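You operate a simulated robot arm through the tools that you are given. There is no shell and no other tool. Be economical: measure what you need, move in short steps, check, and stop when the job is done.

You are at the controls of a simulated robot arm. One attempt, no reset.

JOB
Unpin the clamped block, wipe the oil off its top and repin it.
Fine: pins wait in the grey rack; white rag, back where it lay; blue pin in hole D, black pin in hole R; the block stays clamped; leave the silver pin and the other blocks.
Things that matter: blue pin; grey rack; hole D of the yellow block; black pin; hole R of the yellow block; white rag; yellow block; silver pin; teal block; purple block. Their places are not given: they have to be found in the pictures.

Only the result counts: the job must be done as asked and must still hold three seconds after the hand-in. Knocking over, shifting, dropping, spilling or breaking anything else fails it.

ROBOT AND FRAMES
A 7-joint arm with a two-finger parallel gripper, fixed in place. Base frame: the origin is at the foot of the arm, x ahead of it, y to its left, z up. Lengths are in mm, angles in rad, forces in N, time in s.
Its first joint turns from -1.152 to 1.152 rad. Payload 2.5 kg.
Tool frame: the origin (TCP) lies between the finger pads and is the grasp point; the fingertips stand 23 mm ahead of it; z points along the fingers, y is the line along which they close. The gripper opens to 94 mm. The fingers are 38 mm wide and 10 mm thick; the gripper's body (54 by 96 mm) begins 39 mm behind the TCP.
Orientation is that of the tool frame in the base frame, as [roll, pitch, yaw] about the fixed x, y, z axes, in that order (R = Rz(yaw) Ry(pitch) Rx(roll)). With the fingers straight down and closing along the base's y, the tool's x points along the base's -x, its y along +y and its z along -z.

CONTROLS
- The arm moves only by the tool send_rows. Its argument "increments" is a list of rows, each a list of 3 entries, a list of its own where there are three numbers: the shift along the base's x, y, z in units of 30 mm (1.0 is 30 mm), then the turn, a rotation vector about the base's x, y, z in units of 4 degrees (1.0 is 4 degrees), then the gripper command, from -1 (fully open) to 1 (shut), values between in proportion. In form: [[[x, y, z], [ax, ay, az], fingers], ...]. A call has 1 to 10 rows; each row shifts and turns the commanded pose from where the row before left it. A call with a number of a shift or a turn outside -1 to 1 is refused whole. Rows are played at 5 a second. More than 50 mm and 0.15 rad between two rows, or a gripper value outside its range, and nothing of the call is played. A pose out of reach is approached as far as the arm can. The call stops where the force on the tool passes 40 N (or 10 N more than at its start, if that is more) or the arm is blocked; 0.2 s more then pass. The fingers move at their own pace (about 108 mm/s each) and stop on an object; they squeeze with about 28 N. The grip force told is the motor's: it shows also when the fingers shut on nothing. Time passes only in rows, and 0.2 s behind the last, so rows that do not move let the fingers close. The reply holds the time, the measured pose of the TCP, the force on the tool along the base axes, the opening and the grip force, in the units named above and with some noise, and new pictures: "views" is both (left out), scene, wrist or none.
- Cameras (640 x 400 px; columns grow to the right, rows downward): "scene" is fixed at [132.3, -422.5, 537.6]; the picture's right is [0.68, -0.74, 0.00], its down [-0.47, -0.43, -0.77] and it looks along [0.57, 0.52, -0.63] (base axes); focal length 214 px, centre (320, 200). "wrist" rides on the gripper at [-39, 0, -44] in the tool frame; the picture's right is [0.00, -1.00, 0.00], its down [0.97, 0.00, -0.24] and it looks along [0.24, 0.00, 0.97] (tool axes); focal length 218 px, centre (320, 200).
- locate(camera, pixels): there is no depth. For up to 12 entries [column, row, z] of the newest picture of that camera ("zoom" is the newest enlarged one), the place [x, y] in the base frame at which the ray of that pixel passes the height z, good to about 2 mm. The clock stands still meanwhile.
- zoom(camera, box): a new picture of the part [left, top, right, bottom] of that camera's present view, enlarged. The clock stands still meanwhile.
- sign_off(): hands the job in; it is judged then, once.

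Go step by step. Measure first, check grasps and placings, and put right what went wrong. The budget is 80 turns and 120 pictures, counting those below and the enlarged ones. Unless the task says otherwise, let go and move clear before handing in, and close with one line.

The tools are called after ">>>" as name(argument=value, ...) on one line, values as JSON. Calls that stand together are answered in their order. send_rows: Moves the arm, as the interface text tells. Its arguments: {"type":"object","properties":{"increments":{"type":"array","items":{"type":"array"}},"views":{"type":"string","enum":["both","scene","wrist","none"]}},"required":["increments"]} The other tools are called the same way: locate (camera, pixels) gives the place at which the rays of pixels pass given heights; zoom (camera, box) takes an enlarged picture of a part of a camera's view; sign_off () hands the job in.

At the start:

```text
time_s: 0.0
ee_pos: [417.4, -173.7, 413.7]
orientation: [-3.141, 0.0, -3.141]
contact_force: [-0.9, 0.7, 0.4]
grip_width: 94.0
gripper_force: 0.0
```

scene: 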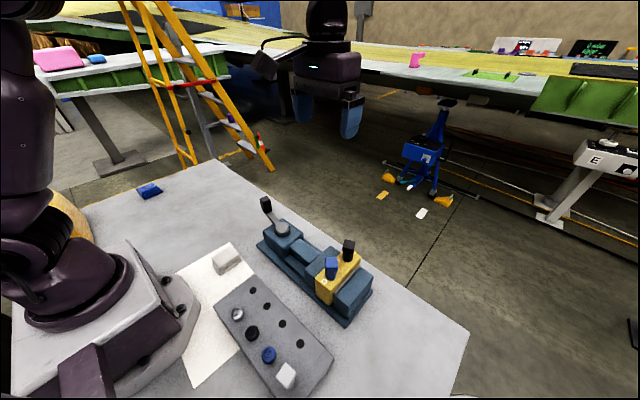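
wrist: 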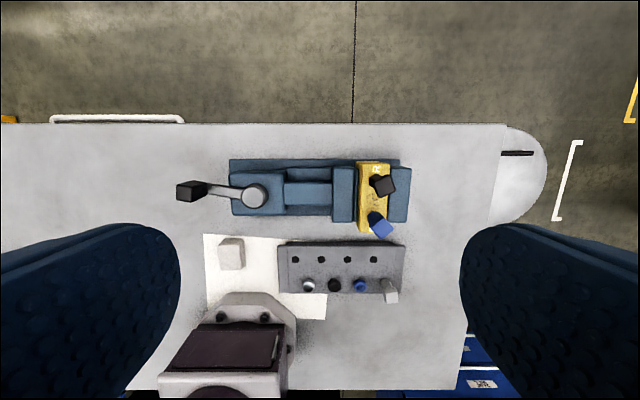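

The wrist picture shows the vise with the yellow block (375,195), the rack at (340,268) and a white rag-like item at (230,253). I'll enlarge both views to identify things.

>>> zoom(camera="wrist", box=[170, 140, 430, 320])

>>> zoom(camera="scene", box=[180, 180, 400, 400])

```text
2.22 times, centred on (300, 230) of wrist
```

zoom: 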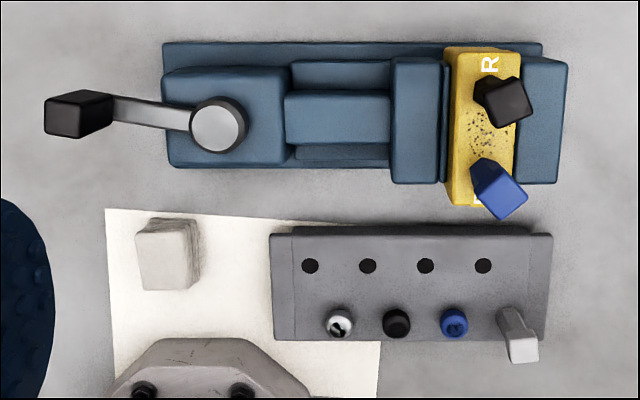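

```text
1.82 times, centred on (290, 290) of scene
```

zoom: 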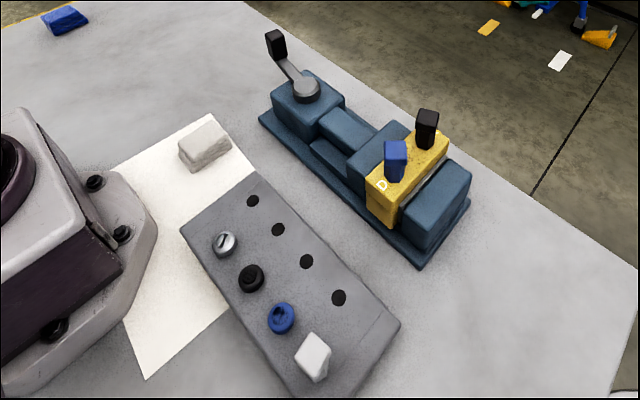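

The yellow block holds the black pin at R and the blue pin at D with oil specks between; the rack has four empty back holes and a front row holding small items. I'll locate the key items at estimated heights.

>>> locate(camera="wrist", pixels=[[230, 243, -560], [375, 165, -520], [375, 230, -520], [295, 260, -550], [374, 260, -550], [308, 286, -550], [360, 286, -550], [391, 297, -530], [280, 245, -580], [405, 290, -580], [230, 160, -580], [410, 220, -580]])

>>> locate(camera="scene", pixels=[[215, 308, -580], [330, 358, -580], [347, 327, -580], [257, 243, -580], [150, 190, -580], [227, 255, -560]])

```text
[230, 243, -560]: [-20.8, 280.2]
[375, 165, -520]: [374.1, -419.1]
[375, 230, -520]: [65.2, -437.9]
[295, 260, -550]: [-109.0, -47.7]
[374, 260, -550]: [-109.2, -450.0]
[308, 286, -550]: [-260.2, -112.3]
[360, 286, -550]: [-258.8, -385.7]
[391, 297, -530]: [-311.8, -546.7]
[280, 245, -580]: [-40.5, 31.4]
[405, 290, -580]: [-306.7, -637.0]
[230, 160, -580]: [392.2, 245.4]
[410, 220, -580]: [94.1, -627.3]
```

```text
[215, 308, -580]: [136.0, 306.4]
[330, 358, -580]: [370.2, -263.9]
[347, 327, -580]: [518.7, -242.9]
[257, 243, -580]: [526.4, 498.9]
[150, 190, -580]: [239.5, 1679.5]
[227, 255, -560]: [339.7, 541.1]
```

The two cameras disagree strongly if the table is at z = -580, but the rag's rays meet near z ≈ 0, so the stated height looks wrong. I'll check the same features in both cameras at several heights.

>>> locate(camera="wrist", pixels=[[296, 259.7, 0], [296, 259.7, 30], [373.4, 259.7, 0], [373.4, 259.7, 30], [308.5, 285.5, 0], [308.5, 285.5, 30], [207, 234.5, -20], [207, 234.5, 0], [229, 160, -20], [229, 160, 0], [278, 292, 0], [278, 292, -20]])

>>> locate(camera="scene", pixels=[[253.2, 290.5, 0], [253.2, 290.5, 30], [299.9, 343.3, 0], [299.9, 343.3, 30], [237, 314, 0], [237, 314, 30], [230, 243, -20], [230, 243, 0], [257, 243, -20], [257, 243, 0]])

```text
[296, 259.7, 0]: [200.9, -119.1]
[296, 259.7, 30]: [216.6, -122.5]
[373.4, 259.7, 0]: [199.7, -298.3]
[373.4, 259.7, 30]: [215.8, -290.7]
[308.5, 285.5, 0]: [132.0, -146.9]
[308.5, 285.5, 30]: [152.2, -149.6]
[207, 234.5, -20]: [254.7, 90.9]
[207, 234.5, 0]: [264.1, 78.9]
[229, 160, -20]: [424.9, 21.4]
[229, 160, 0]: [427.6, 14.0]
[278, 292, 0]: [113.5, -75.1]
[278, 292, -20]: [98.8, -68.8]
```

```text
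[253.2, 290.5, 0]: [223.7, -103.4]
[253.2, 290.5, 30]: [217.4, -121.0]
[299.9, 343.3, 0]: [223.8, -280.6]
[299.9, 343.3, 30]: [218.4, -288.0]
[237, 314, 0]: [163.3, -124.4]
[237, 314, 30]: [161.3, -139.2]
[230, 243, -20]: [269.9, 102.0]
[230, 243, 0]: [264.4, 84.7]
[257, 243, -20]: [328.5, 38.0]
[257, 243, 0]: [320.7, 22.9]
```

Both cameras agree: the table is at z≈0 (paper corner 264,82 matches at z=0) and the rack top is at about z=30, so the told -580 is wrong and I'll go by measurement. I'll move nearer for a closer look.

>>> send_rows(increments=[[[-0.6, 0, -0.9], [0, 0, 0], -1], [[-0.6, 0, -0.9], [0, 0, 0], -1], [[-0.6, 0, -0.9], [0, 0, 0], -1], [[-0.6, 0, -0.9], [0, 0, 0], -1], [[-0.6, 0, -0.5], [0, 0, 0], -1], [[0, 0, 0], [0, 0, 0], -1]], views="both")

```text
time_s: 1.4
ee_pos: [327.3, -176.0, 291.9]
orientation: [3.141, 0.0, -3.141]
contact_force: [-0.7, -0.1, 0.7]
grip_width: 94.0
gripper_force: 0.0
```

scene: 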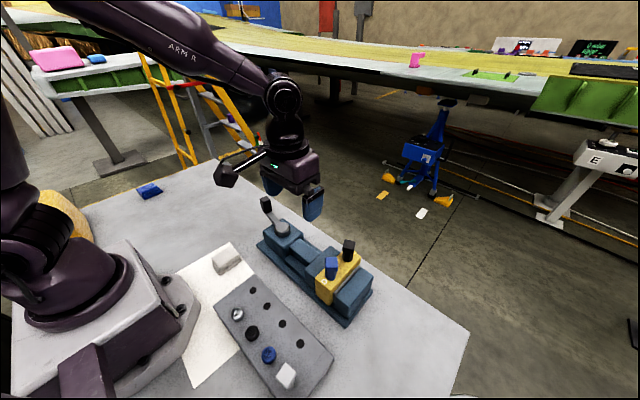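
wrist: 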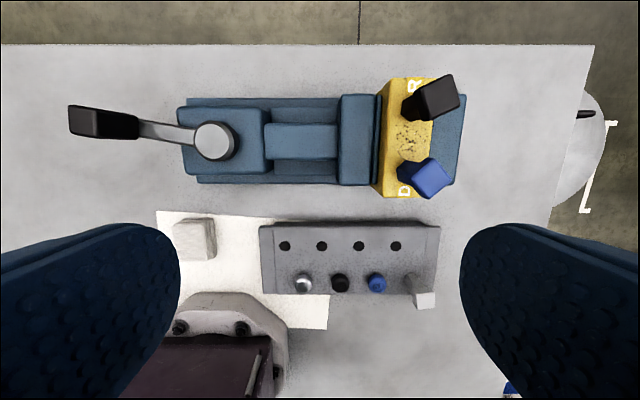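

The view is nearer; I enlarge the rack and the yellow block to see what the front-row items are.

>>> zoom(camera="wrist", box=[250, 210, 450, 320])

>>> zoom(camera="wrist", box=[340, 65, 500, 210])

>>> zoom(camera="scene", box=[290, 220, 390, 330])

>>> zoom(camera="scene", box=[200, 270, 340, 400])

```text
3.20 times, centred on (350, 265) of wrist
```

zoom: 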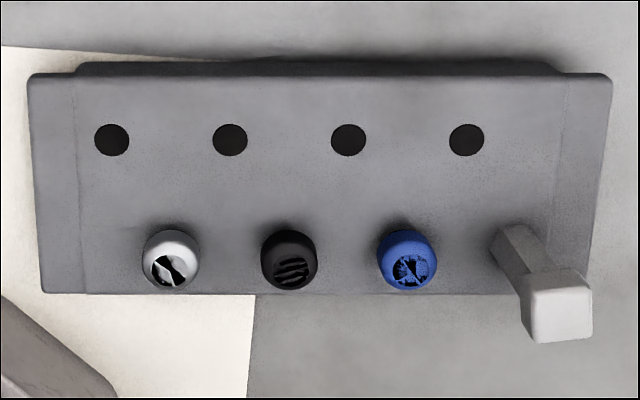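

```text
2.76 times, centred on (420, 138) of wrist
```

zoom: 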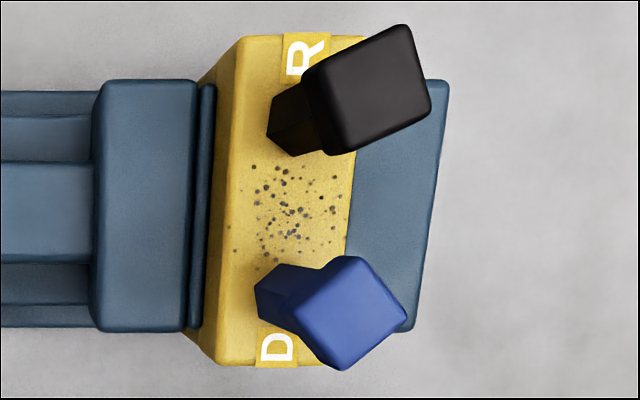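

```text
3.64 times, centred on (340, 275) of scene
```

zoom: 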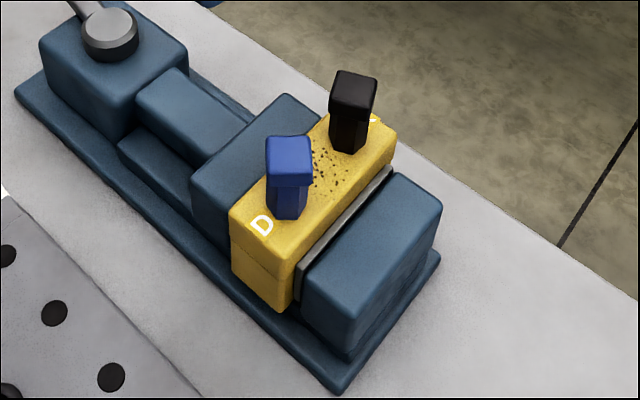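

```text
3.08 times, centred on (270, 335) of scene
```

zoom: 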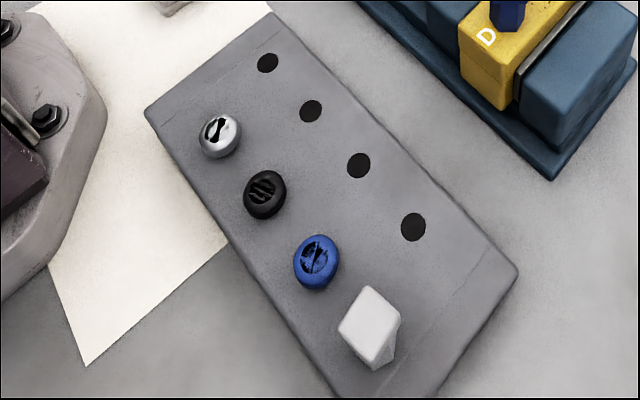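

The front row holds three round sockets/buttons plus the square-headed silver pin; four rear holes are free. I now triangulate the pin heads and the letter D to get heights.

>>> locate(camera="wrist", pixels=[[431.2, 178.6, 90], [431.2, 178.6, 130], [439.9, 98.1, 90], [439.9, 98.1, 130], [424.4, 297.8, 60], [424.4, 297.8, 100], [404.8, 191.3, 50], [404.8, 191.3, 80], [195, 236, 0], [195, 236, 30], [215, 140, 60], [215, 140, 100]])

>>> locate(camera="scene", pixels=[[331.2, 260.7, 90], [331.2, 260.7, 130], [349.3, 243.4, 90], [349.3, 243.4, 130], [285.6, 373.3, 60], [285.6, 373.3, 100], [324.1, 281.9, 50], [324.1, 281.9, 80], [227, 257, 0], [227, 257, 30], [282, 226, 60], [282, 226, 100]])

```text
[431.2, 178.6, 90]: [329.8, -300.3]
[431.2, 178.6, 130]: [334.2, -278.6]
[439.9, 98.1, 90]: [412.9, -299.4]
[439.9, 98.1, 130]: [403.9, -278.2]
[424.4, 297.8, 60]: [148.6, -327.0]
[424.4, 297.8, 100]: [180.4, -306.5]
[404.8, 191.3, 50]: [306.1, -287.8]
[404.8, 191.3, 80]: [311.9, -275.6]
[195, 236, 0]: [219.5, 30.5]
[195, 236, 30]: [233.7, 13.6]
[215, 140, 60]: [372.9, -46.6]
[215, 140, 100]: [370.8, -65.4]
```

```text
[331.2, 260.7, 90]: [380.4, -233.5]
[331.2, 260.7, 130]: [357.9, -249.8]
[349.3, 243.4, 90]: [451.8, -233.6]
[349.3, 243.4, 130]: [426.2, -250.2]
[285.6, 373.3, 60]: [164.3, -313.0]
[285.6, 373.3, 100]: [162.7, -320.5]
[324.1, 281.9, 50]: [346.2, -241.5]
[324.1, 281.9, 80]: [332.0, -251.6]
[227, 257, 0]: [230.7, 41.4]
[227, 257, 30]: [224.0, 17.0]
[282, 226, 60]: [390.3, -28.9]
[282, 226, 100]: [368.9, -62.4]
```

Triangulation gives the block top z≈111, pin heads' tops z≈162 (blue near 338,-262; black near 400,-262), silver head top z≈80 in the rack. I'll move above the yellow block to measure pin position and yaw precisely.

>>> send_rows(increments=[[[0.1, -0.95, 0], [0, 0, 0], -1], [[0.1, -0.95, 0], [0, 0, 0], -1], [[0.1, -0.95, 0], [0, 0, 0], -1], [[0, 0, 0], [0, 0, 0], -1], [[0, 0, 0], [0, 0, 0], -1]], views="wrist")

>>> zoom(camera="wrist", box=[240, 60, 400, 220])

```text
time_s: 2.6
ee_pos: [336.1, -262.0, 290.3]
orientation: [3.141, -0.001, 3.141]
contact_force: [-1.4, 0.1, -0.8]
grip_width: 93.8
gripper_force: 0.0
```

wrist: 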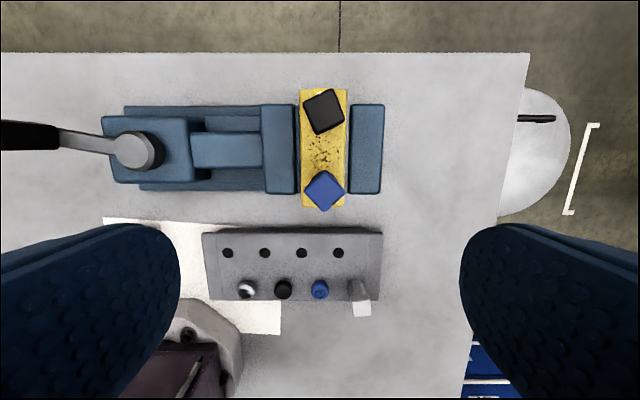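

```text
2.50 times, centred on (320, 140) of wrist
```

zoom: 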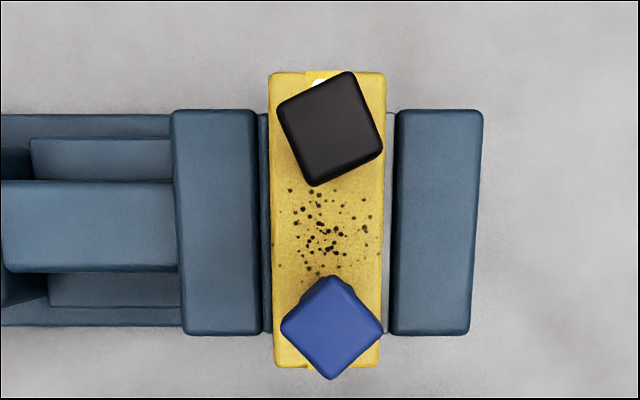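

The overhead view shows the black head rotated about 27° and the blue about 45°. I locate centres and corners at head-top height.

>>> locate(camera="zoom", pixels=[[346, 71, 162], [383, 150, 162], [314, 186, 162], [278, 106, 162], [333, 275, 162], [383, 327, 162], [333, 380, 162], [281, 328, 162], [268, 72, 111], [387, 72, 111], [382, 368, 111], [274, 368, 111]])

>>> locate(camera="wrist", pixels=[[228, 253, 30], [265, 253, 30], [302, 253, 30], [339, 253, 30], [361, 309, 80], [283, 289, 42]])

>>> locate(camera="scene", pixels=[[331.2, 260.7, 162], [349.3, 243.4, 162]])

```text
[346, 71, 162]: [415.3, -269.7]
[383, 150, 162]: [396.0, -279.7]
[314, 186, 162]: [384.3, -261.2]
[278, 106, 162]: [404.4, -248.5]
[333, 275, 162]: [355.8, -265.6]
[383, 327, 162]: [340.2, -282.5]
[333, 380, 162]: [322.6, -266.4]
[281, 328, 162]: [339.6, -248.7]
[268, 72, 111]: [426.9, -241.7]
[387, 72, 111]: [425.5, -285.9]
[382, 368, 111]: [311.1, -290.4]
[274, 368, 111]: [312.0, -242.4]
```

```text
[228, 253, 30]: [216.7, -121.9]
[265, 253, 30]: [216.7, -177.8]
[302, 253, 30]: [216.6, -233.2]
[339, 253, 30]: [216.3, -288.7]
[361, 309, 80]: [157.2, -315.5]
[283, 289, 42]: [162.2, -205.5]
```

```text
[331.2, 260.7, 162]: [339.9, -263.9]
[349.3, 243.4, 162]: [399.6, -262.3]
```

Black pin centre is (400,-265) with faces at 30°; blue is (339.7,-265.8) with faces at 46°; rack holes are at x=216.6, y=-122/-178/-233/-289. I move above the black pin, turning +30°, and check reach.

>>> send_rows(increments=[[[0.266, -0.012, -0.29], [0, 0, 0.9375], -1], [[0.266, -0.012, -0.29], [0, 0, 0.9375], -1], [[0.266, -0.012, -0.29], [0, 0, 0.9375], -1], [[0.266, -0.012, -0.29], [0, 0, 0.9375], -1], [[0.266, -0.012, -0.29], [0, 0, 0.9375], -1], [[0.266, -0.012, -0.29], [0, 0, 0.9375], -1], [[0.266, -0.012, -0.29], [0, 0, 0.9375], -1], [[0.266, -0.012, -0.29], [0, 0, 0.9375], -1], [[0, 0, 0], [0, 0, 0], -1], [[0, 0, 0], [0, 0, 0], -1]], views="both")

```text
time_s: 4.8
ee_pos: [398.3, -262.4, 221.2]
orientation: [-3.141, 0.002, -2.618]
contact_force: [-0.7, 0.9, 0.0]
grip_width: 94.0
gripper_force: 0.1
```

scene: 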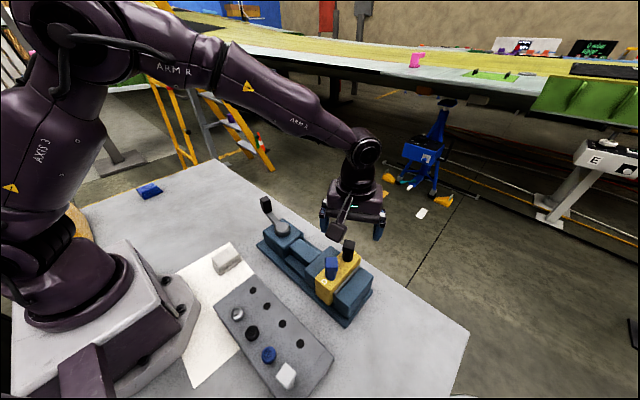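
wrist: 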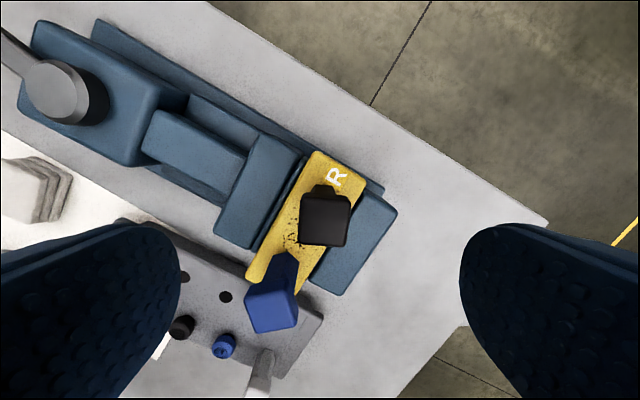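

Reach is fine and the black head's faces look square to the fingers at (325,220). I verify its centre from this closer view before descending.

>>> zoom(camera="wrist", box=[240, 150, 400, 250])

```text
4.00 times, centred on (320, 200) of wrist
```

zoom: 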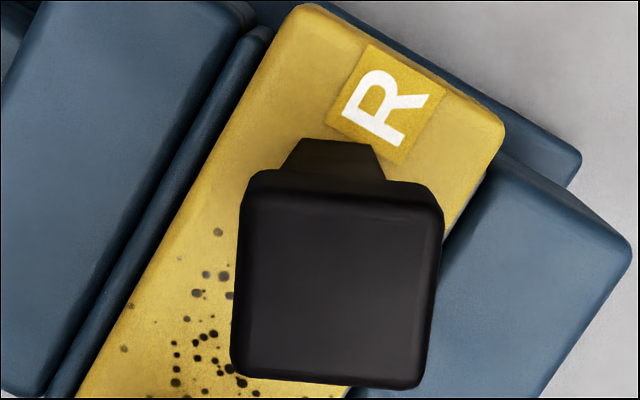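

>>> locate(camera="zoom", pixels=[[250, 190, 162], [443, 205, 162], [425, 390, 162], [232, 373, 162], [336, 290, 162]])

```text
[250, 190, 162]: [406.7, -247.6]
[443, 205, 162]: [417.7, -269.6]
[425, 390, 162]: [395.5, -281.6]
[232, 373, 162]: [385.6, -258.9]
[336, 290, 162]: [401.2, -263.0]
```

Refined centre (401,-264.5), faces at ~27°; I correct yaw by -3°, descend to z≈150, and close.

>>> send_rows(increments=[[[0.02, -0.08, 0], [0, 0, -0.8], -1], [[0, 0, -0.6], [0, 0, 0], -1], [[0, 0, -0.6], [0, 0, 0], -1], [[0, 0, -0.6], [0, 0, 0], -1], [[0, 0, -0.57], [0, 0, 0], -1], [[0, 0, 0], [0, 0, 0], -1]], views="scene")

>>> zoom(camera="scene", box=[290, 200, 400, 310])

```text
time_s: 6.2
ee_pos: [401.6, -266.5, 150.9]
orientation: [-3.141, 0.001, -2.674]
contact_force: [1.0, 0.2, 0.3]
grip_width: 94.1
gripper_force: 0.0
```

scene: 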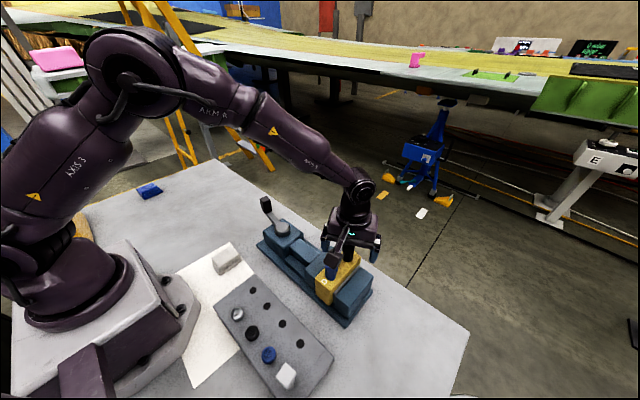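

```text
3.64 times, centred on (345, 255) of scene
```

zoom: 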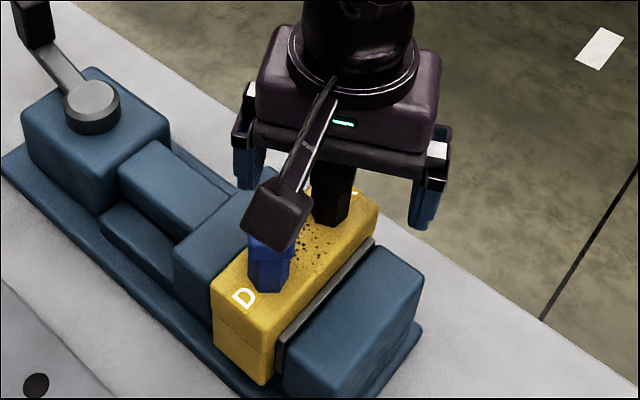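

The gripper straddles the black head, with the dark protrusion at (332,259) on the gripper about 90 mm above TCP level and clear of the blue pin. Closing, then lifting slightly.

>>> send_rows(increments=[[[0, 0, 0], [0, 0, 0], 1], [[0, 0, 0], [0, 0, 0], 1], [[0, 0, 0], [0, 0, 0], 1], [[0, 0, 0], [0, 0, 0], 1]], views="wrist")

```text
time_s: 7.2
ee_pos: [401.5, -265.7, 151.5]
orientation: [3.141, 0.0, -2.673]
contact_force: [-0.2, 0.9, 0.0]
grip_width: 25.5
gripper_force: 27.8
```

wrist: 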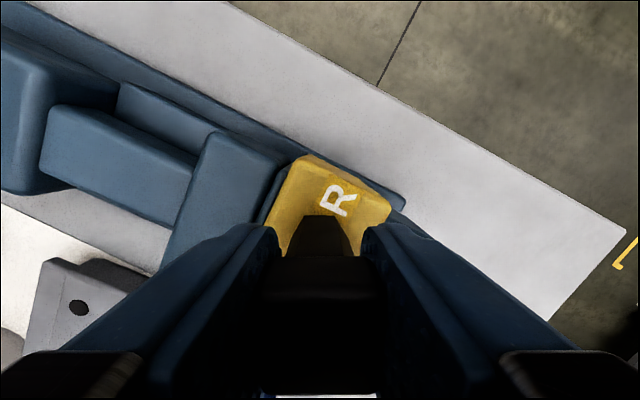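

Gripped at width 25.5 with no side force. Lifting straight up.

>>> send_rows(increments=[[[0, 0, 0.3], [0, 0, 0], 1], [[0, 0, 0.5], [0, 0, 0], 1], [[0, 0, 0.7], [0, 0, 0], 1], [[0, 0, 0.8], [0, 0, 0], 1], [[0, 0, 0.8], [0, 0, 0], 1], [[0, 0, 0], [0, 0, 0], 1]], views="scene")

>>> zoom(camera="scene", box=[290, 170, 400, 310])

```text
time_s: 8.6
ee_pos: [399.7, -265.8, 242.7]
orientation: [-3.141, 0.0, -2.674]
contact_force: [0.1, -0.1, -1.2]
grip_width: 25.1
gripper_force: 27.8
```

scene: 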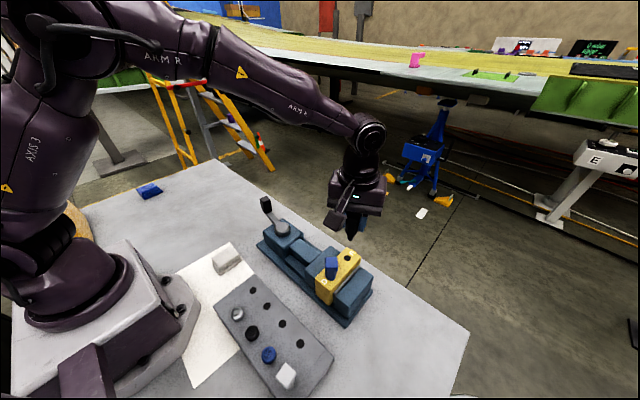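

```text
2.86 times, centred on (345, 240) of scene
```

zoom: 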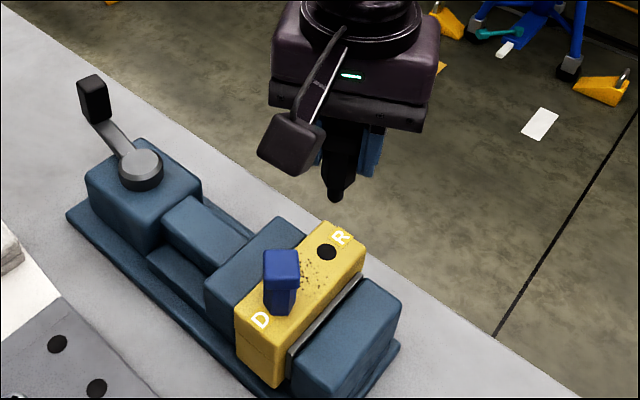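

The black pin is out with its tip at zoom (334,197) and hole R visible at (327,251). I measure the tip's height and the hole's position.

>>> locate(camera="scene", pixels=[[347.4, 257.8, 111], [349.9, 240, 150], [349.9, 240, 170], [349.9, 240, 190]])

```text
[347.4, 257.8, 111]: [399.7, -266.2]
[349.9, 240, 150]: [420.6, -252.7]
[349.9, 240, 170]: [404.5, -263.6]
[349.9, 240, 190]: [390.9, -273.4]
```

Tip is 68 mm below TCP (28 mm of depth in the hole); hole R is at (399.7,-266.2). I carry the pin over to rack hole 1 (217,-122).

>>> send_rows(increments=[[[-0.767, 0.6, 0], [0, 0, 0], 1], [[-0.767, 0.6, 0], [0, 0, 0], 1], [[-0.767, 0.6, 0], [0, 0, 0], 1], [[-0.767, 0.6, 0], [0, 0, 0], 1], [[-0.767, 0.6, 0], [0, 0, 0], 1], [[-0.767, 0.6, -0.5], [0, 0, 0], 1], [[-0.767, 0.6, -0.9], [0, 0, 0], 1], [[-0.767, 0.6, -0.9], [0, 0, 0], 1], [[0, 0, -0.9], [0, 0, 0], 1], [[0, 0, -0.3], [0, 0, 0], 1]], views="none")

>>> send_rows(increments=[[[0, 0, 0], [0, 0, 0], 1]], views="both")

>>> zoom(camera="scene", box=[190, 220, 320, 350])

```text
time_s: 10.8
ee_pos: [217.5, -121.0, 137.2]
orientation: [3.141, 0.001, -2.674]
contact_force: [-0.2, 0.7, 0.1]
grip_width: 25.2
gripper_force: 27.9
```

```text
time_s: 11.2
ee_pos: [217.6, -121.7, 136.9]
orientation: [-3.14, -0.001, -2.673]
contact_force: [0.9, -0.2, -0.1]
grip_width: 25.1
gripper_force: 28.0
```

scene: 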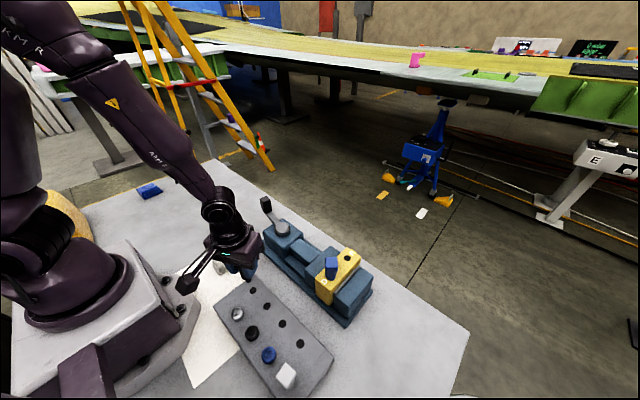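
wrist: 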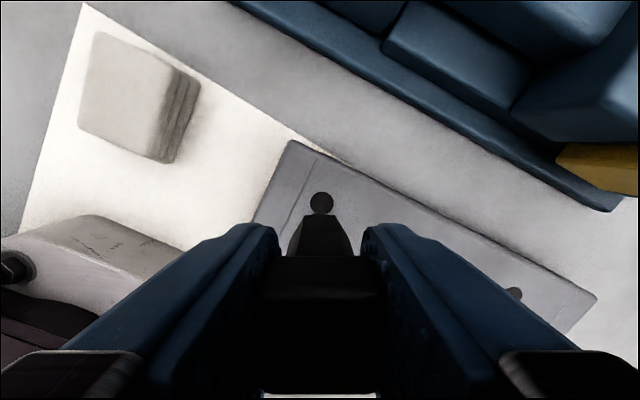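

```text
3.08 times, centred on (255, 285) of scene
```

zoom: 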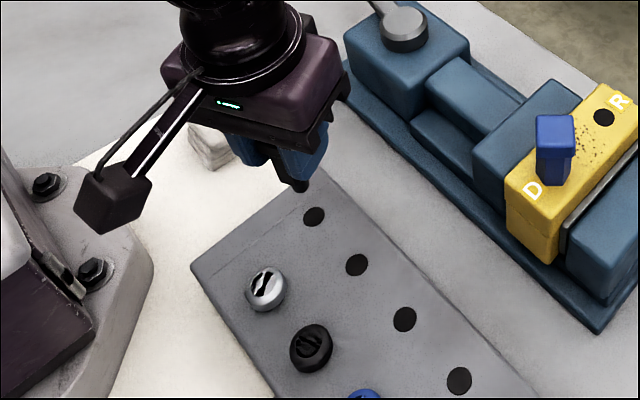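

The pin tip is just behind/above hole 1 (zoom 302,187 versus hole 314,216). I check the tip against the hole and how near the gripper's protrusion comes to the arm's base housing.

>>> locate(camera="scene", pixels=[[181.3, 307.7, 30], [161, 295, 30], [161, 295, 100], [161, 295, 150], [249.5, 281, 68], [249.5, 281, 60], [253.1, 290.2, 30], [188, 283, 215]])

>>> locate(camera="wrist", pixels=[[321.5, 203, 30], [515, 294, 30]])

```text
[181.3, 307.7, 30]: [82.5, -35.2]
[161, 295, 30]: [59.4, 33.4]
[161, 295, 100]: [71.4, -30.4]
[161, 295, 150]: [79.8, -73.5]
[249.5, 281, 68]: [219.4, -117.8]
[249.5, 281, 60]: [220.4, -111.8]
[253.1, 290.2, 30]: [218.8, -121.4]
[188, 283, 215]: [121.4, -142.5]
```

```text
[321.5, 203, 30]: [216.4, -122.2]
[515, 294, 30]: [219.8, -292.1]
```

Tip and hole agree within 2 mm and the protrusion is clear of the base. Descending to insert.

>>> send_rows(increments=[[[-0.01, -0.01, -0.6], [0, 0, 0], 1], [[0, 0, -0.5], [0, 0, 0], 1], [[0, 0, -0.4], [0, 0, 0], 1], [[0, 0, -0.4], [0, 0, 0], 1], [[0, 0, -0.15], [0, 0, 0], 1], [[0, 0, 0], [0, 0, 0], 1]], views="scene")

>>> zoom(camera="scene", box=[190, 230, 310, 350])

```text
time_s: 12.6
ee_pos: [216.9, -122.2, 76.5]
orientation: [-3.141, 0.002, -2.673]
contact_force: [0.3, 0.1, -0.5]
grip_width: 25.1
gripper_force: 28.5
```

scene: 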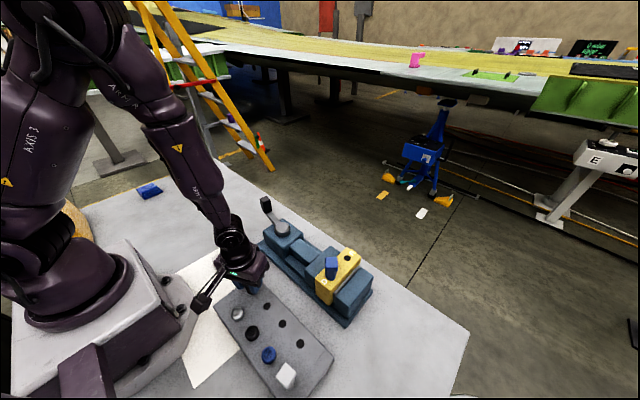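

```text
3.33 times, centred on (250, 290) of scene
```

zoom: 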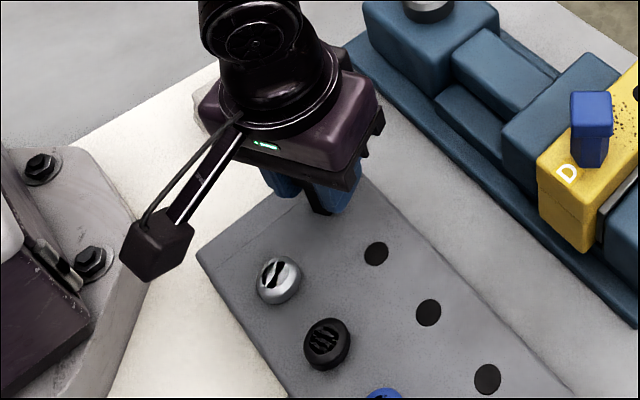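

No force and the tip is inside the hole. Lowering in small steps until it seats.

>>> send_rows(increments=[[[0, 0, -0.1], [0, 0, 0], 1], [[0, 0, -0.06], [0, 0, 0], 1], [[0, 0, -0.04], [0, 0, 0], 1], [[0, 0, 0], [0, 0, 0], 1]], views="none")

```text
time_s: 13.3
ee_pos: [216.8, -121.4, 72.1]
orientation: [3.141, 0.0, -2.673]
contact_force: [-0.3, 1.6, 8.0]
grip_width: 25.3
gripper_force: 27.9
stopped in row 3: the force on the tool passed its limit (the readings are from after the stop); the commanded pose is now the measured one
```

It seated at z≈72 with upward force. Opening part way and rising.

>>> send_rows(increments=[[[0, 0, 0], [0, 0, 0], 0], [[0, 0, 0], [0, 0, 0], 0], [[0, 0, 0.5], [0, 0, 0], 0], [[0, 0, 0.9], [0, 0, 0], 0], [[0, 0, 0.9], [0, 0, 0], 0], [[0, 0, 0.9], [0, 0, 0], 0], [[0, 0, 0.9], [0, 0, 0], 0], [[0, 0, 0.8], [0, 0, 0], 0], [[0, 0, 0], [0, 0, 0], 0]], views="both")

>>> zoom(camera="scene", box=[190, 230, 310, 350])

```text
time_s: 15.3
ee_pos: [217.3, -121.6, 219.0]
orientation: [3.141, -0.002, -2.674]
contact_force: [0.3, 0.1, -0.1]
grip_width: 46.8
gripper_force: 0.1
```

scene: 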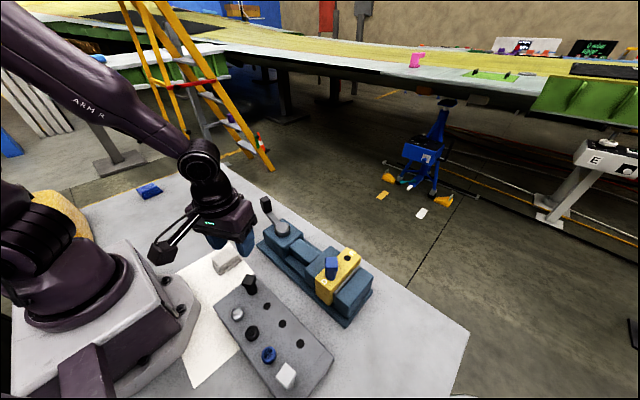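
wrist: 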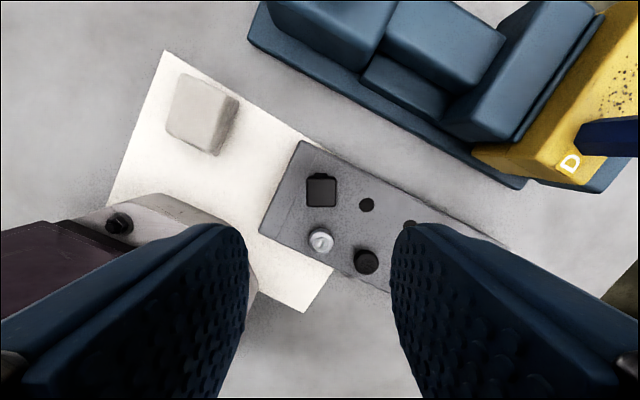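

```text
3.33 times, centred on (250, 290) of scene
```

zoom: 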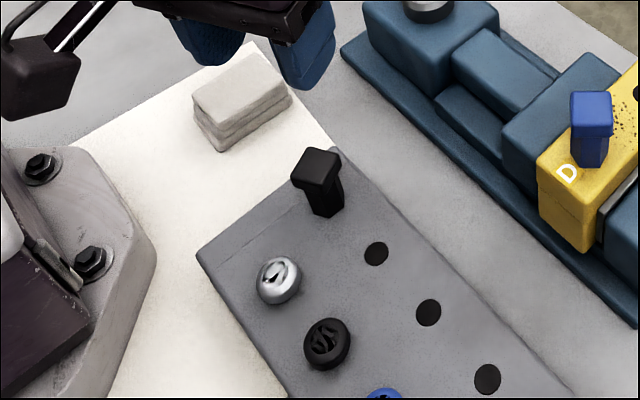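

Black pin stands upright in hole 1; the rag is a folded stack. Moving above the blue pin with a further +19° turn.

>>> send_rows(increments=[[[0.68, -0.8, 0.1], [0, 0, 0.81], 0], [[0.68, -0.8, 0.1], [0, 0, 0.81], 0], [[0.68, -0.8, 0.1], [0, 0, 0.81], 0], [[0.68, -0.8, 0], [0, 0, 0.81], 0], [[0.68, -0.8, 0], [0, 0, 0.81], 0], [[0.68, -0.8, 0], [0, 0, 0.81], 0], [[0, 0, 0], [0, 0, 0], -0.2], [[0, 0, 0], [0, 0, 0], -0.2]], views="wrist")

>>> zoom(camera="wrist", box=[240, 150, 400, 250])

```text
time_s: 17.1
ee_pos: [339.2, -268.0, 225.9]
orientation: [3.142, 0.001, -2.332]
contact_force: [-0.6, 0.7, 0.1]
grip_width: 56.2
gripper_force: 0.0
```

wrist: 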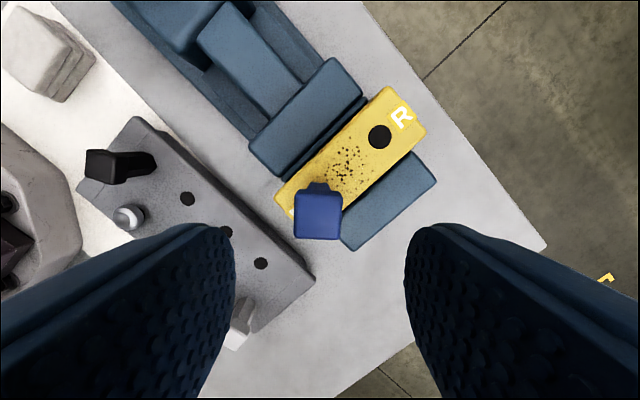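

```text
4.00 times, centred on (320, 200) of wrist
```

zoom: 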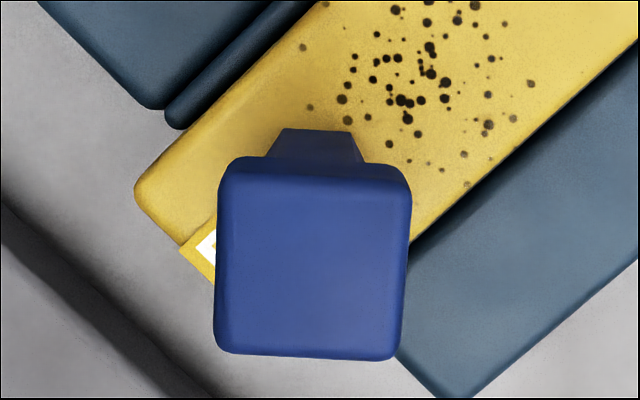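

The blue head is nearly square to the fingers; measuring the remaining offset.

>>> locate(camera="zoom", pixels=[[222, 175, 162], [408, 180, 162], [398, 358, 162], [216, 348, 162]])

>>> locate(camera="wrist", pixels=[[379.5, 136.5, 111]])

```text
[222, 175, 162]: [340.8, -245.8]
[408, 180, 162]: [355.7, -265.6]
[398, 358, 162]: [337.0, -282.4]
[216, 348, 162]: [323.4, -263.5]
```

```text
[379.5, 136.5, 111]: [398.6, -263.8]
```

Centre is (339.4,-265); small corrections, then descend to z≈150 and grip.

>>> send_rows(increments=[[[0, 0.05, 0], [0, 0, -0.6], -0.2], [[0, 0, -0.7], [0, 0, 0], -0.2], [[0, 0, -0.7], [0, 0, 0], -0.2], [[0, 0, -0.7], [0, 0, 0], -0.2], [[0, 0, -0.43], [0, 0, 0], -0.2], [[0, 0, 0], [0, 0, 0], -0.2], [[0, 0, 0], [0, 0, 0], -0.2]], views="none")

>>> send_rows(increments=[[[0, 0, 0], [0, 0, 0], 1], [[0, 0, 0], [0, 0, 0], 1], [[0, 0, 0], [0, 0, 0], 1]], views="scene")

```text
time_s: 18.7
ee_pos: [338.5, -265.7, 151.7]
orientation: [-3.141, -0.001, -2.377]
contact_force: [-0.1, 0.2, -0.3]
grip_width: 56.3
gripper_force: 0.0
```

```text
time_s: 19.5
ee_pos: [338.4, -265.8, 152.7]
orientation: [-3.141, 0.0, -2.375]
contact_force: [-0.1, 0.2, -0.6]
grip_width: 25.4
gripper_force: 28.3
```

scene: 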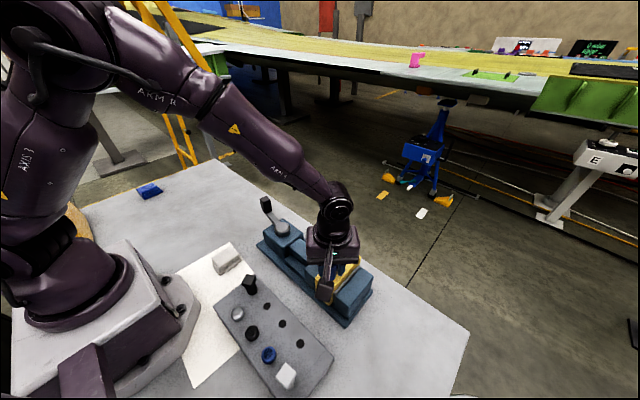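

Blue gripped (25.4). Lifting and carrying to rack hole 3 (217,-233).

>>> send_rows(increments=[[[0, 0, 0.3], [0, 0, 0], 1], [[0, 0, 0.6], [0, 0, 0], 1], [[0, 0, 0.8], [0, 0, 0], 1], [[0, 0, 0.9], [0, 0, 0], 1], [[-0.812, 0.217, 0], [0, 0, 0], 1], [[-0.812, 0.217, 0], [0, 0, 0], 1], [[-0.812, 0.217, 0], [0, 0, 0], 1], [[-0.812, 0.217, -0.3], [0, 0, 0], 1], [[-0.812, 0.217, -0.8], [0, 0, 0], 1], [[0, 0, -0.8], [0, 0, 0], 1]], views="none")

>>> send_rows(increments=[[[0, 0, -0.8], [0, 0, 0], 1], [[0, 0, 0], [0, 0, 0], 1], [[0, 0, 0], [0, 0, 0], 1]], views="both")

>>> zoom(camera="scene", box=[220, 240, 350, 370])

```text
time_s: 21.7
ee_pos: [217.2, -232.8, 172.3]
orientation: [-3.139, 0.0, -2.374]
contact_force: [-0.1, 0.2, -0.5]
grip_width: 25.5
gripper_force: 27.7
```

```text
time_s: 22.5
ee_pos: [218.0, -231.5, 147.9]
orientation: [3.141, -0.001, -2.375]
contact_force: [-0.2, 0.3, -1.5]
grip_width: 25.4
gripper_force: 27.5
```

scene: 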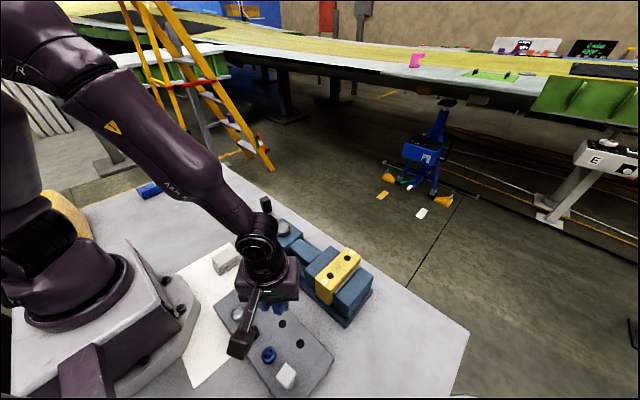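
wrist: 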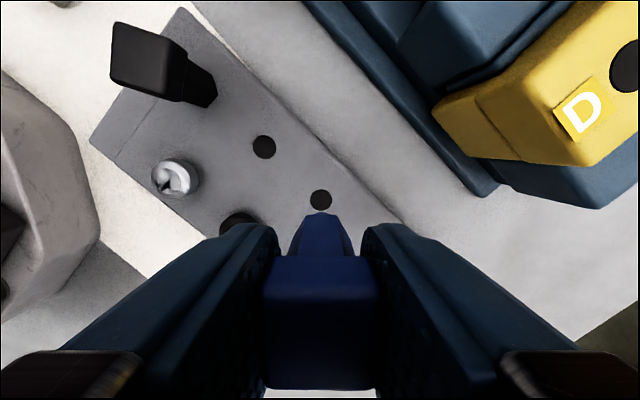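

```text
3.08 times, centred on (285, 305) of scene
```

zoom: 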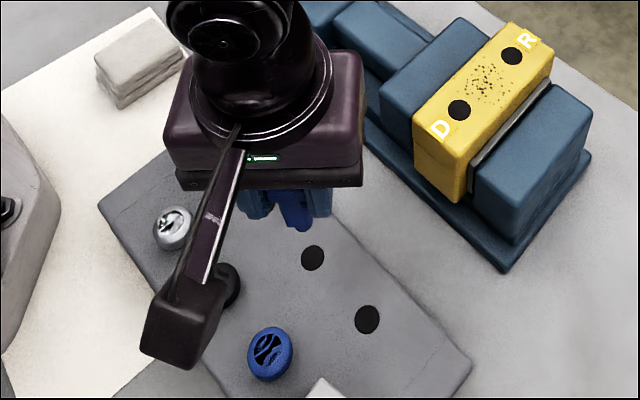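

The blue pin's tip is over hole 3 (wrist 321,201). Checking hole positions with locate, including the now visible holes D and R.

>>> locate(camera="wrist", pixels=[[321, 200.5, 30], [264, 147, 30]])

>>> locate(camera="scene", pixels=[[330.1, 275.8, 111], [347.3, 258.2, 111], [282.3, 323.8, 30], [281.5, 312, 78], [281.5, 312, 70]])

```text
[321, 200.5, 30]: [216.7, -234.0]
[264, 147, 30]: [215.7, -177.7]
```

```text
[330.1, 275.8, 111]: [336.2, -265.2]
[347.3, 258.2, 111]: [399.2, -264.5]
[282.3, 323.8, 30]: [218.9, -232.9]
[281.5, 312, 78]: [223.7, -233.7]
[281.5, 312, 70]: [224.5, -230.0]
```

Aligned within ~1.5 mm; a slight correction, then inserting.

>>> send_rows(increments=[[[-0.01, -0.04, -0.6], [0, 0, 0], 1], [[0, 0, -0.6], [0, 0, 0], 1], [[0, 0, -0.5], [0, 0, 0], 1], [[0, 0, -0.4], [0, 0, 0], 1], [[0, 0, -0.2], [0, 0, 0], 1], [[0, 0, 0], [0, 0, 0], 1], [[0, 0, -0.1], [0, 0, 0], 1], [[0, 0, -0.08], [0, 0, 0], 1], [[0, 0, -0.06], [0, 0, 0], 1], [[0, 0, 0], [0, 0, 0], 1]], views="none")

```text
time_s: 24.7
ee_pos: [218.4, -233.4, 73.1]
orientation: [-3.139, 0.0, -2.375]
contact_force: [-1.4, 5.6, 25.2]
grip_width: 25.3
gripper_force: 28.0
```

Contact 25 N at z≈73, which is the seated height. Releasing and rising.

>>> send_rows(increments=[[[0, 0, 0.05], [0, 0, 0], 0.1], [[0, 0, 0], [0, 0, 0], 0.1], [[0, 0, 0.5], [0, 0, 0], 0.1], [[0, 0, 0.9], [0, 0, 0], 0.1], [[0, 0, 0.9], [0, 0, 0], 0.1], [[0, 0, 0.9], [0, 0, 0], 0.1], [[0, 0, 0.9], [0, 0, 0], 0.1], [[0, 0, 0.8], [0, 0, 0], 0.1]], views="scene")

>>> zoom(camera="scene", box=[190, 230, 350, 390])

```text
time_s: 26.5
ee_pos: [215.8, -232.5, 221.7]
orientation: [3.141, -0.001, -2.375]
contact_force: [-0.6, 0.0, -0.7]
grip_width: 42.4
gripper_force: 0.1
```

scene: 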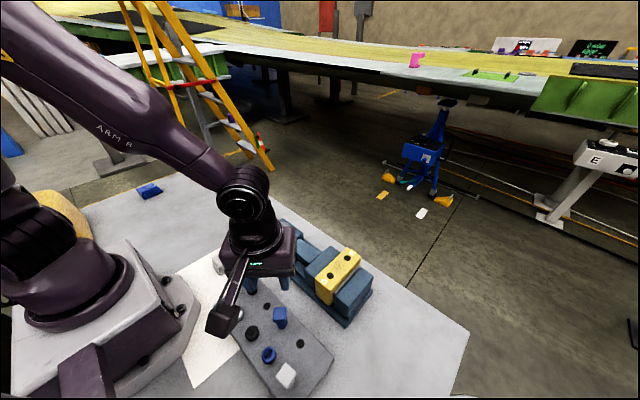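

```text
2.50 times, centred on (270, 310) of scene
```

zoom: 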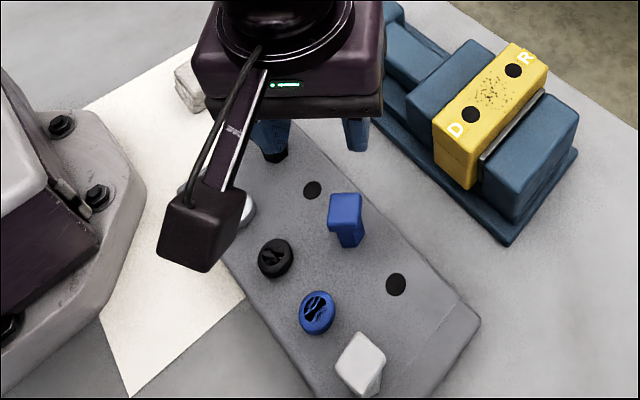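

Both pins wait upright in the rack. Moving to above the rag, turning yaw back to about 0, to measure it.

>>> send_rows(increments=[[[-0.05, 0.83, 0], [0, 0, -1], 0.1], [[-0.05, 0.83, 0], [0, 0, -1], 0.1], [[-0.05, 0.83, 0], [0, 0, -1], 0.1], [[-0.05, 0.83, 0], [0, 0, -1], 0.1], [[-0.05, 0.83, 0], [0, 0, -1], 0.1], [[-0.05, 0.83, 0], [0, 0, -1], -0.5], [[-0.05, 0.83, 0], [0, 0, -1], -1], [[-0.05, 0.83, 0], [0, 0, -1], -1], [[-0.05, 0.83, 0], [0, 0, -1], -1], [[-0.05, 0.83, 0], [0, 0, -1], -1]], views="none")

>>> send_rows(increments=[[[0, 0, 0], [0, 0, -0.95], -1], [[0, 0, 0], [0, 0, 0], -1]], views="both")

>>> zoom(camera="wrist", box=[240, 110, 400, 210])

>>> zoom(camera="scene", box=[130, 200, 310, 320])

```text
time_s: 28.7
ee_pos: [209.2, 15.3, 222.9]
orientation: [-3.14, -0.001, -3.076]
contact_force: [0.2, 0.2, -0.2]
grip_width: 94.1
gripper_force: 0.0
out of reach, approached as far as the arm can: row 8, 9
```

```text
time_s: 29.3
ee_pos: [210.3, 15.4, 224.5]
orientation: [-3.141, 0.001, 3.142]
contact_force: [-0.2, 0.2, 0.2]
grip_width: 94.2
gripper_force: 0.1
```

scene: 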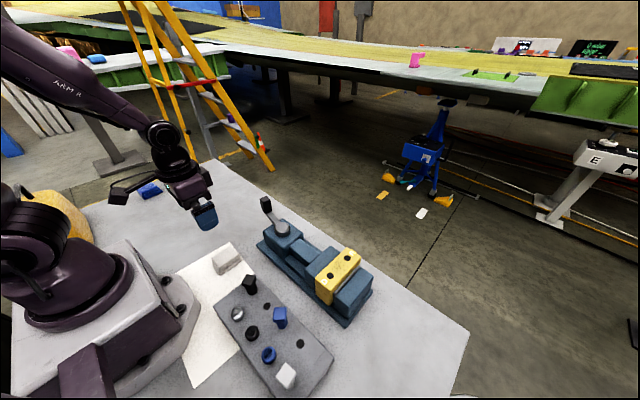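
wrist: 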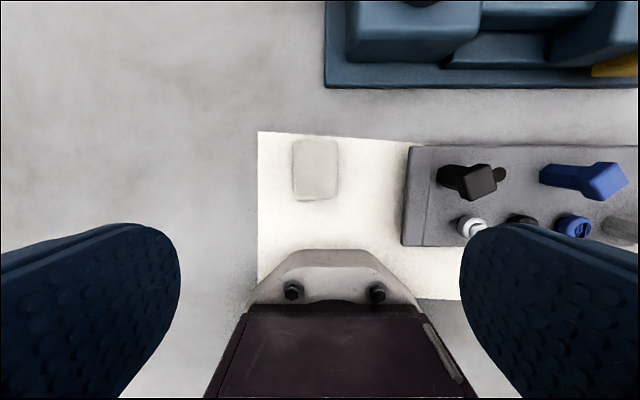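

```text
4.00 times, centred on (320, 160) of wrist
```

zoom: 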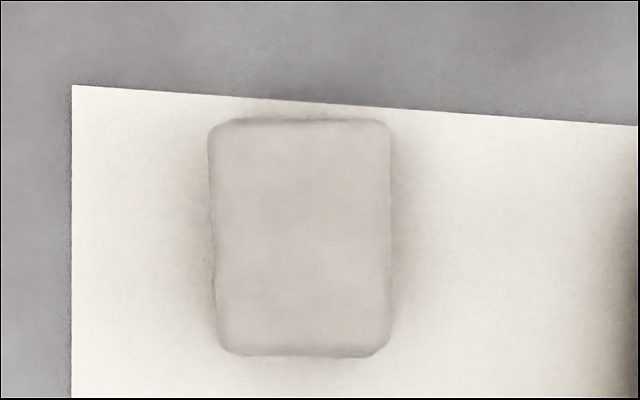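

```text
3.33 times, centred on (220, 260) of scene
```

zoom: 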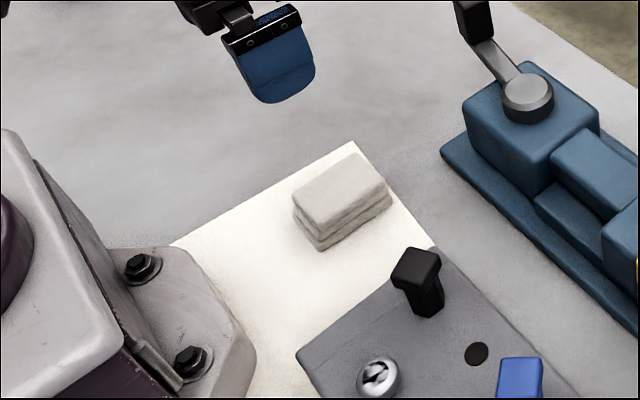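

The rag is axis-aligned at wrist zoom (212–390, 122–355). Triangulating its height and exact place.

>>> locate(camera="zoom", pixels=[[293, 197, 20], [293, 197, 30], [352, 154, 20], [352, 154, 30], [388, 184, 20], [388, 184, 30], [327, 222, 20], [327, 222, 30], [322, 250, 0]])

>>> locate(camera="wrist", pixels=[[293, 140.5, 20], [293, 140.5, 30], [337.5, 140.5, 20], [337.5, 140.5, 30], [337.5, 198.8, 20], [337.5, 198.8, 30], [294.5, 198.3, 20], [294.5, 198.3, 30], [293, 292, 20], [377, 292, 20], [237, 305, 60], [320, 318, 60]])

```text
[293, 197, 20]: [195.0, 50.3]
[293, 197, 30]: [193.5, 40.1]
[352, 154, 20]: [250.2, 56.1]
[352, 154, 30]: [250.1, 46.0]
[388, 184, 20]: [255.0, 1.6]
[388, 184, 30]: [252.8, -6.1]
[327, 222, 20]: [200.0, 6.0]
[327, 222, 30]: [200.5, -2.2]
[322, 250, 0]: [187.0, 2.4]
```

```text
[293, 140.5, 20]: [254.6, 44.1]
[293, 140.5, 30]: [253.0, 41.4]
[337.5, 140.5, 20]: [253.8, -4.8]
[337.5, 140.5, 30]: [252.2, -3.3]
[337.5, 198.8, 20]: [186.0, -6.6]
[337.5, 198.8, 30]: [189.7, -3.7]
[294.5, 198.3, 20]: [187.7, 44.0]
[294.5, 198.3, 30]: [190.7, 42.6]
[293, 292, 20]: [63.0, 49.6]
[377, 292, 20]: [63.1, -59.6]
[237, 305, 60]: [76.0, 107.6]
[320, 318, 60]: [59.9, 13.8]
```

Rag: x 190–253, y -4–42, top z≈30. Before descending I check how close the gripper's protrusion (≈114 mm toward the base) comes to the base housing by triangulating the housing edge.

>>> locate(camera="scene", pixels=[[134.4, 248, 40], [134.4, 248, 80], [134.4, 248, 120], [118, 195, 300], [118, 195, 320]])

>>> locate(camera="wrist", pixels=[[245, 308, 40], [245, 308, 80], [245, 308, 120], [415, 308, 40], [415, 308, 80], [415, 308, 120]])

>>> zoom(camera="scene", box=[0, 170, 230, 400])

```text
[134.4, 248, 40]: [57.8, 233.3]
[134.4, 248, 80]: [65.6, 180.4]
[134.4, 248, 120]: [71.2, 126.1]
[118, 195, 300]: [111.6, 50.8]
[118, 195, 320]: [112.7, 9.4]
```

```text
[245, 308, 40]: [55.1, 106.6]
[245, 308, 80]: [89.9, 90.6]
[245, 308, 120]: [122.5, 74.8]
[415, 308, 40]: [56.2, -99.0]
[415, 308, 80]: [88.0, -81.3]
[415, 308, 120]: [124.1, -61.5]
```

```text
1.74 times, centred on (115, 285) of scene
```

zoom: 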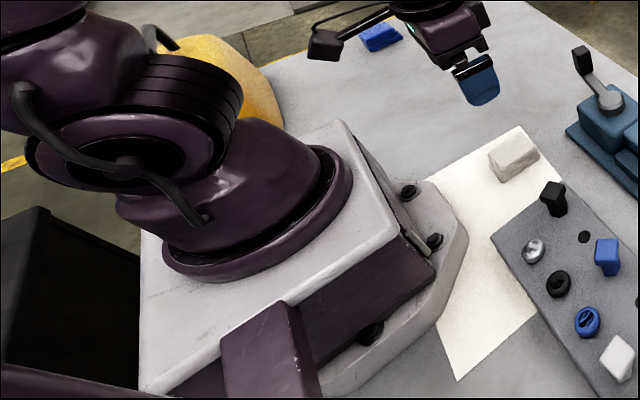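

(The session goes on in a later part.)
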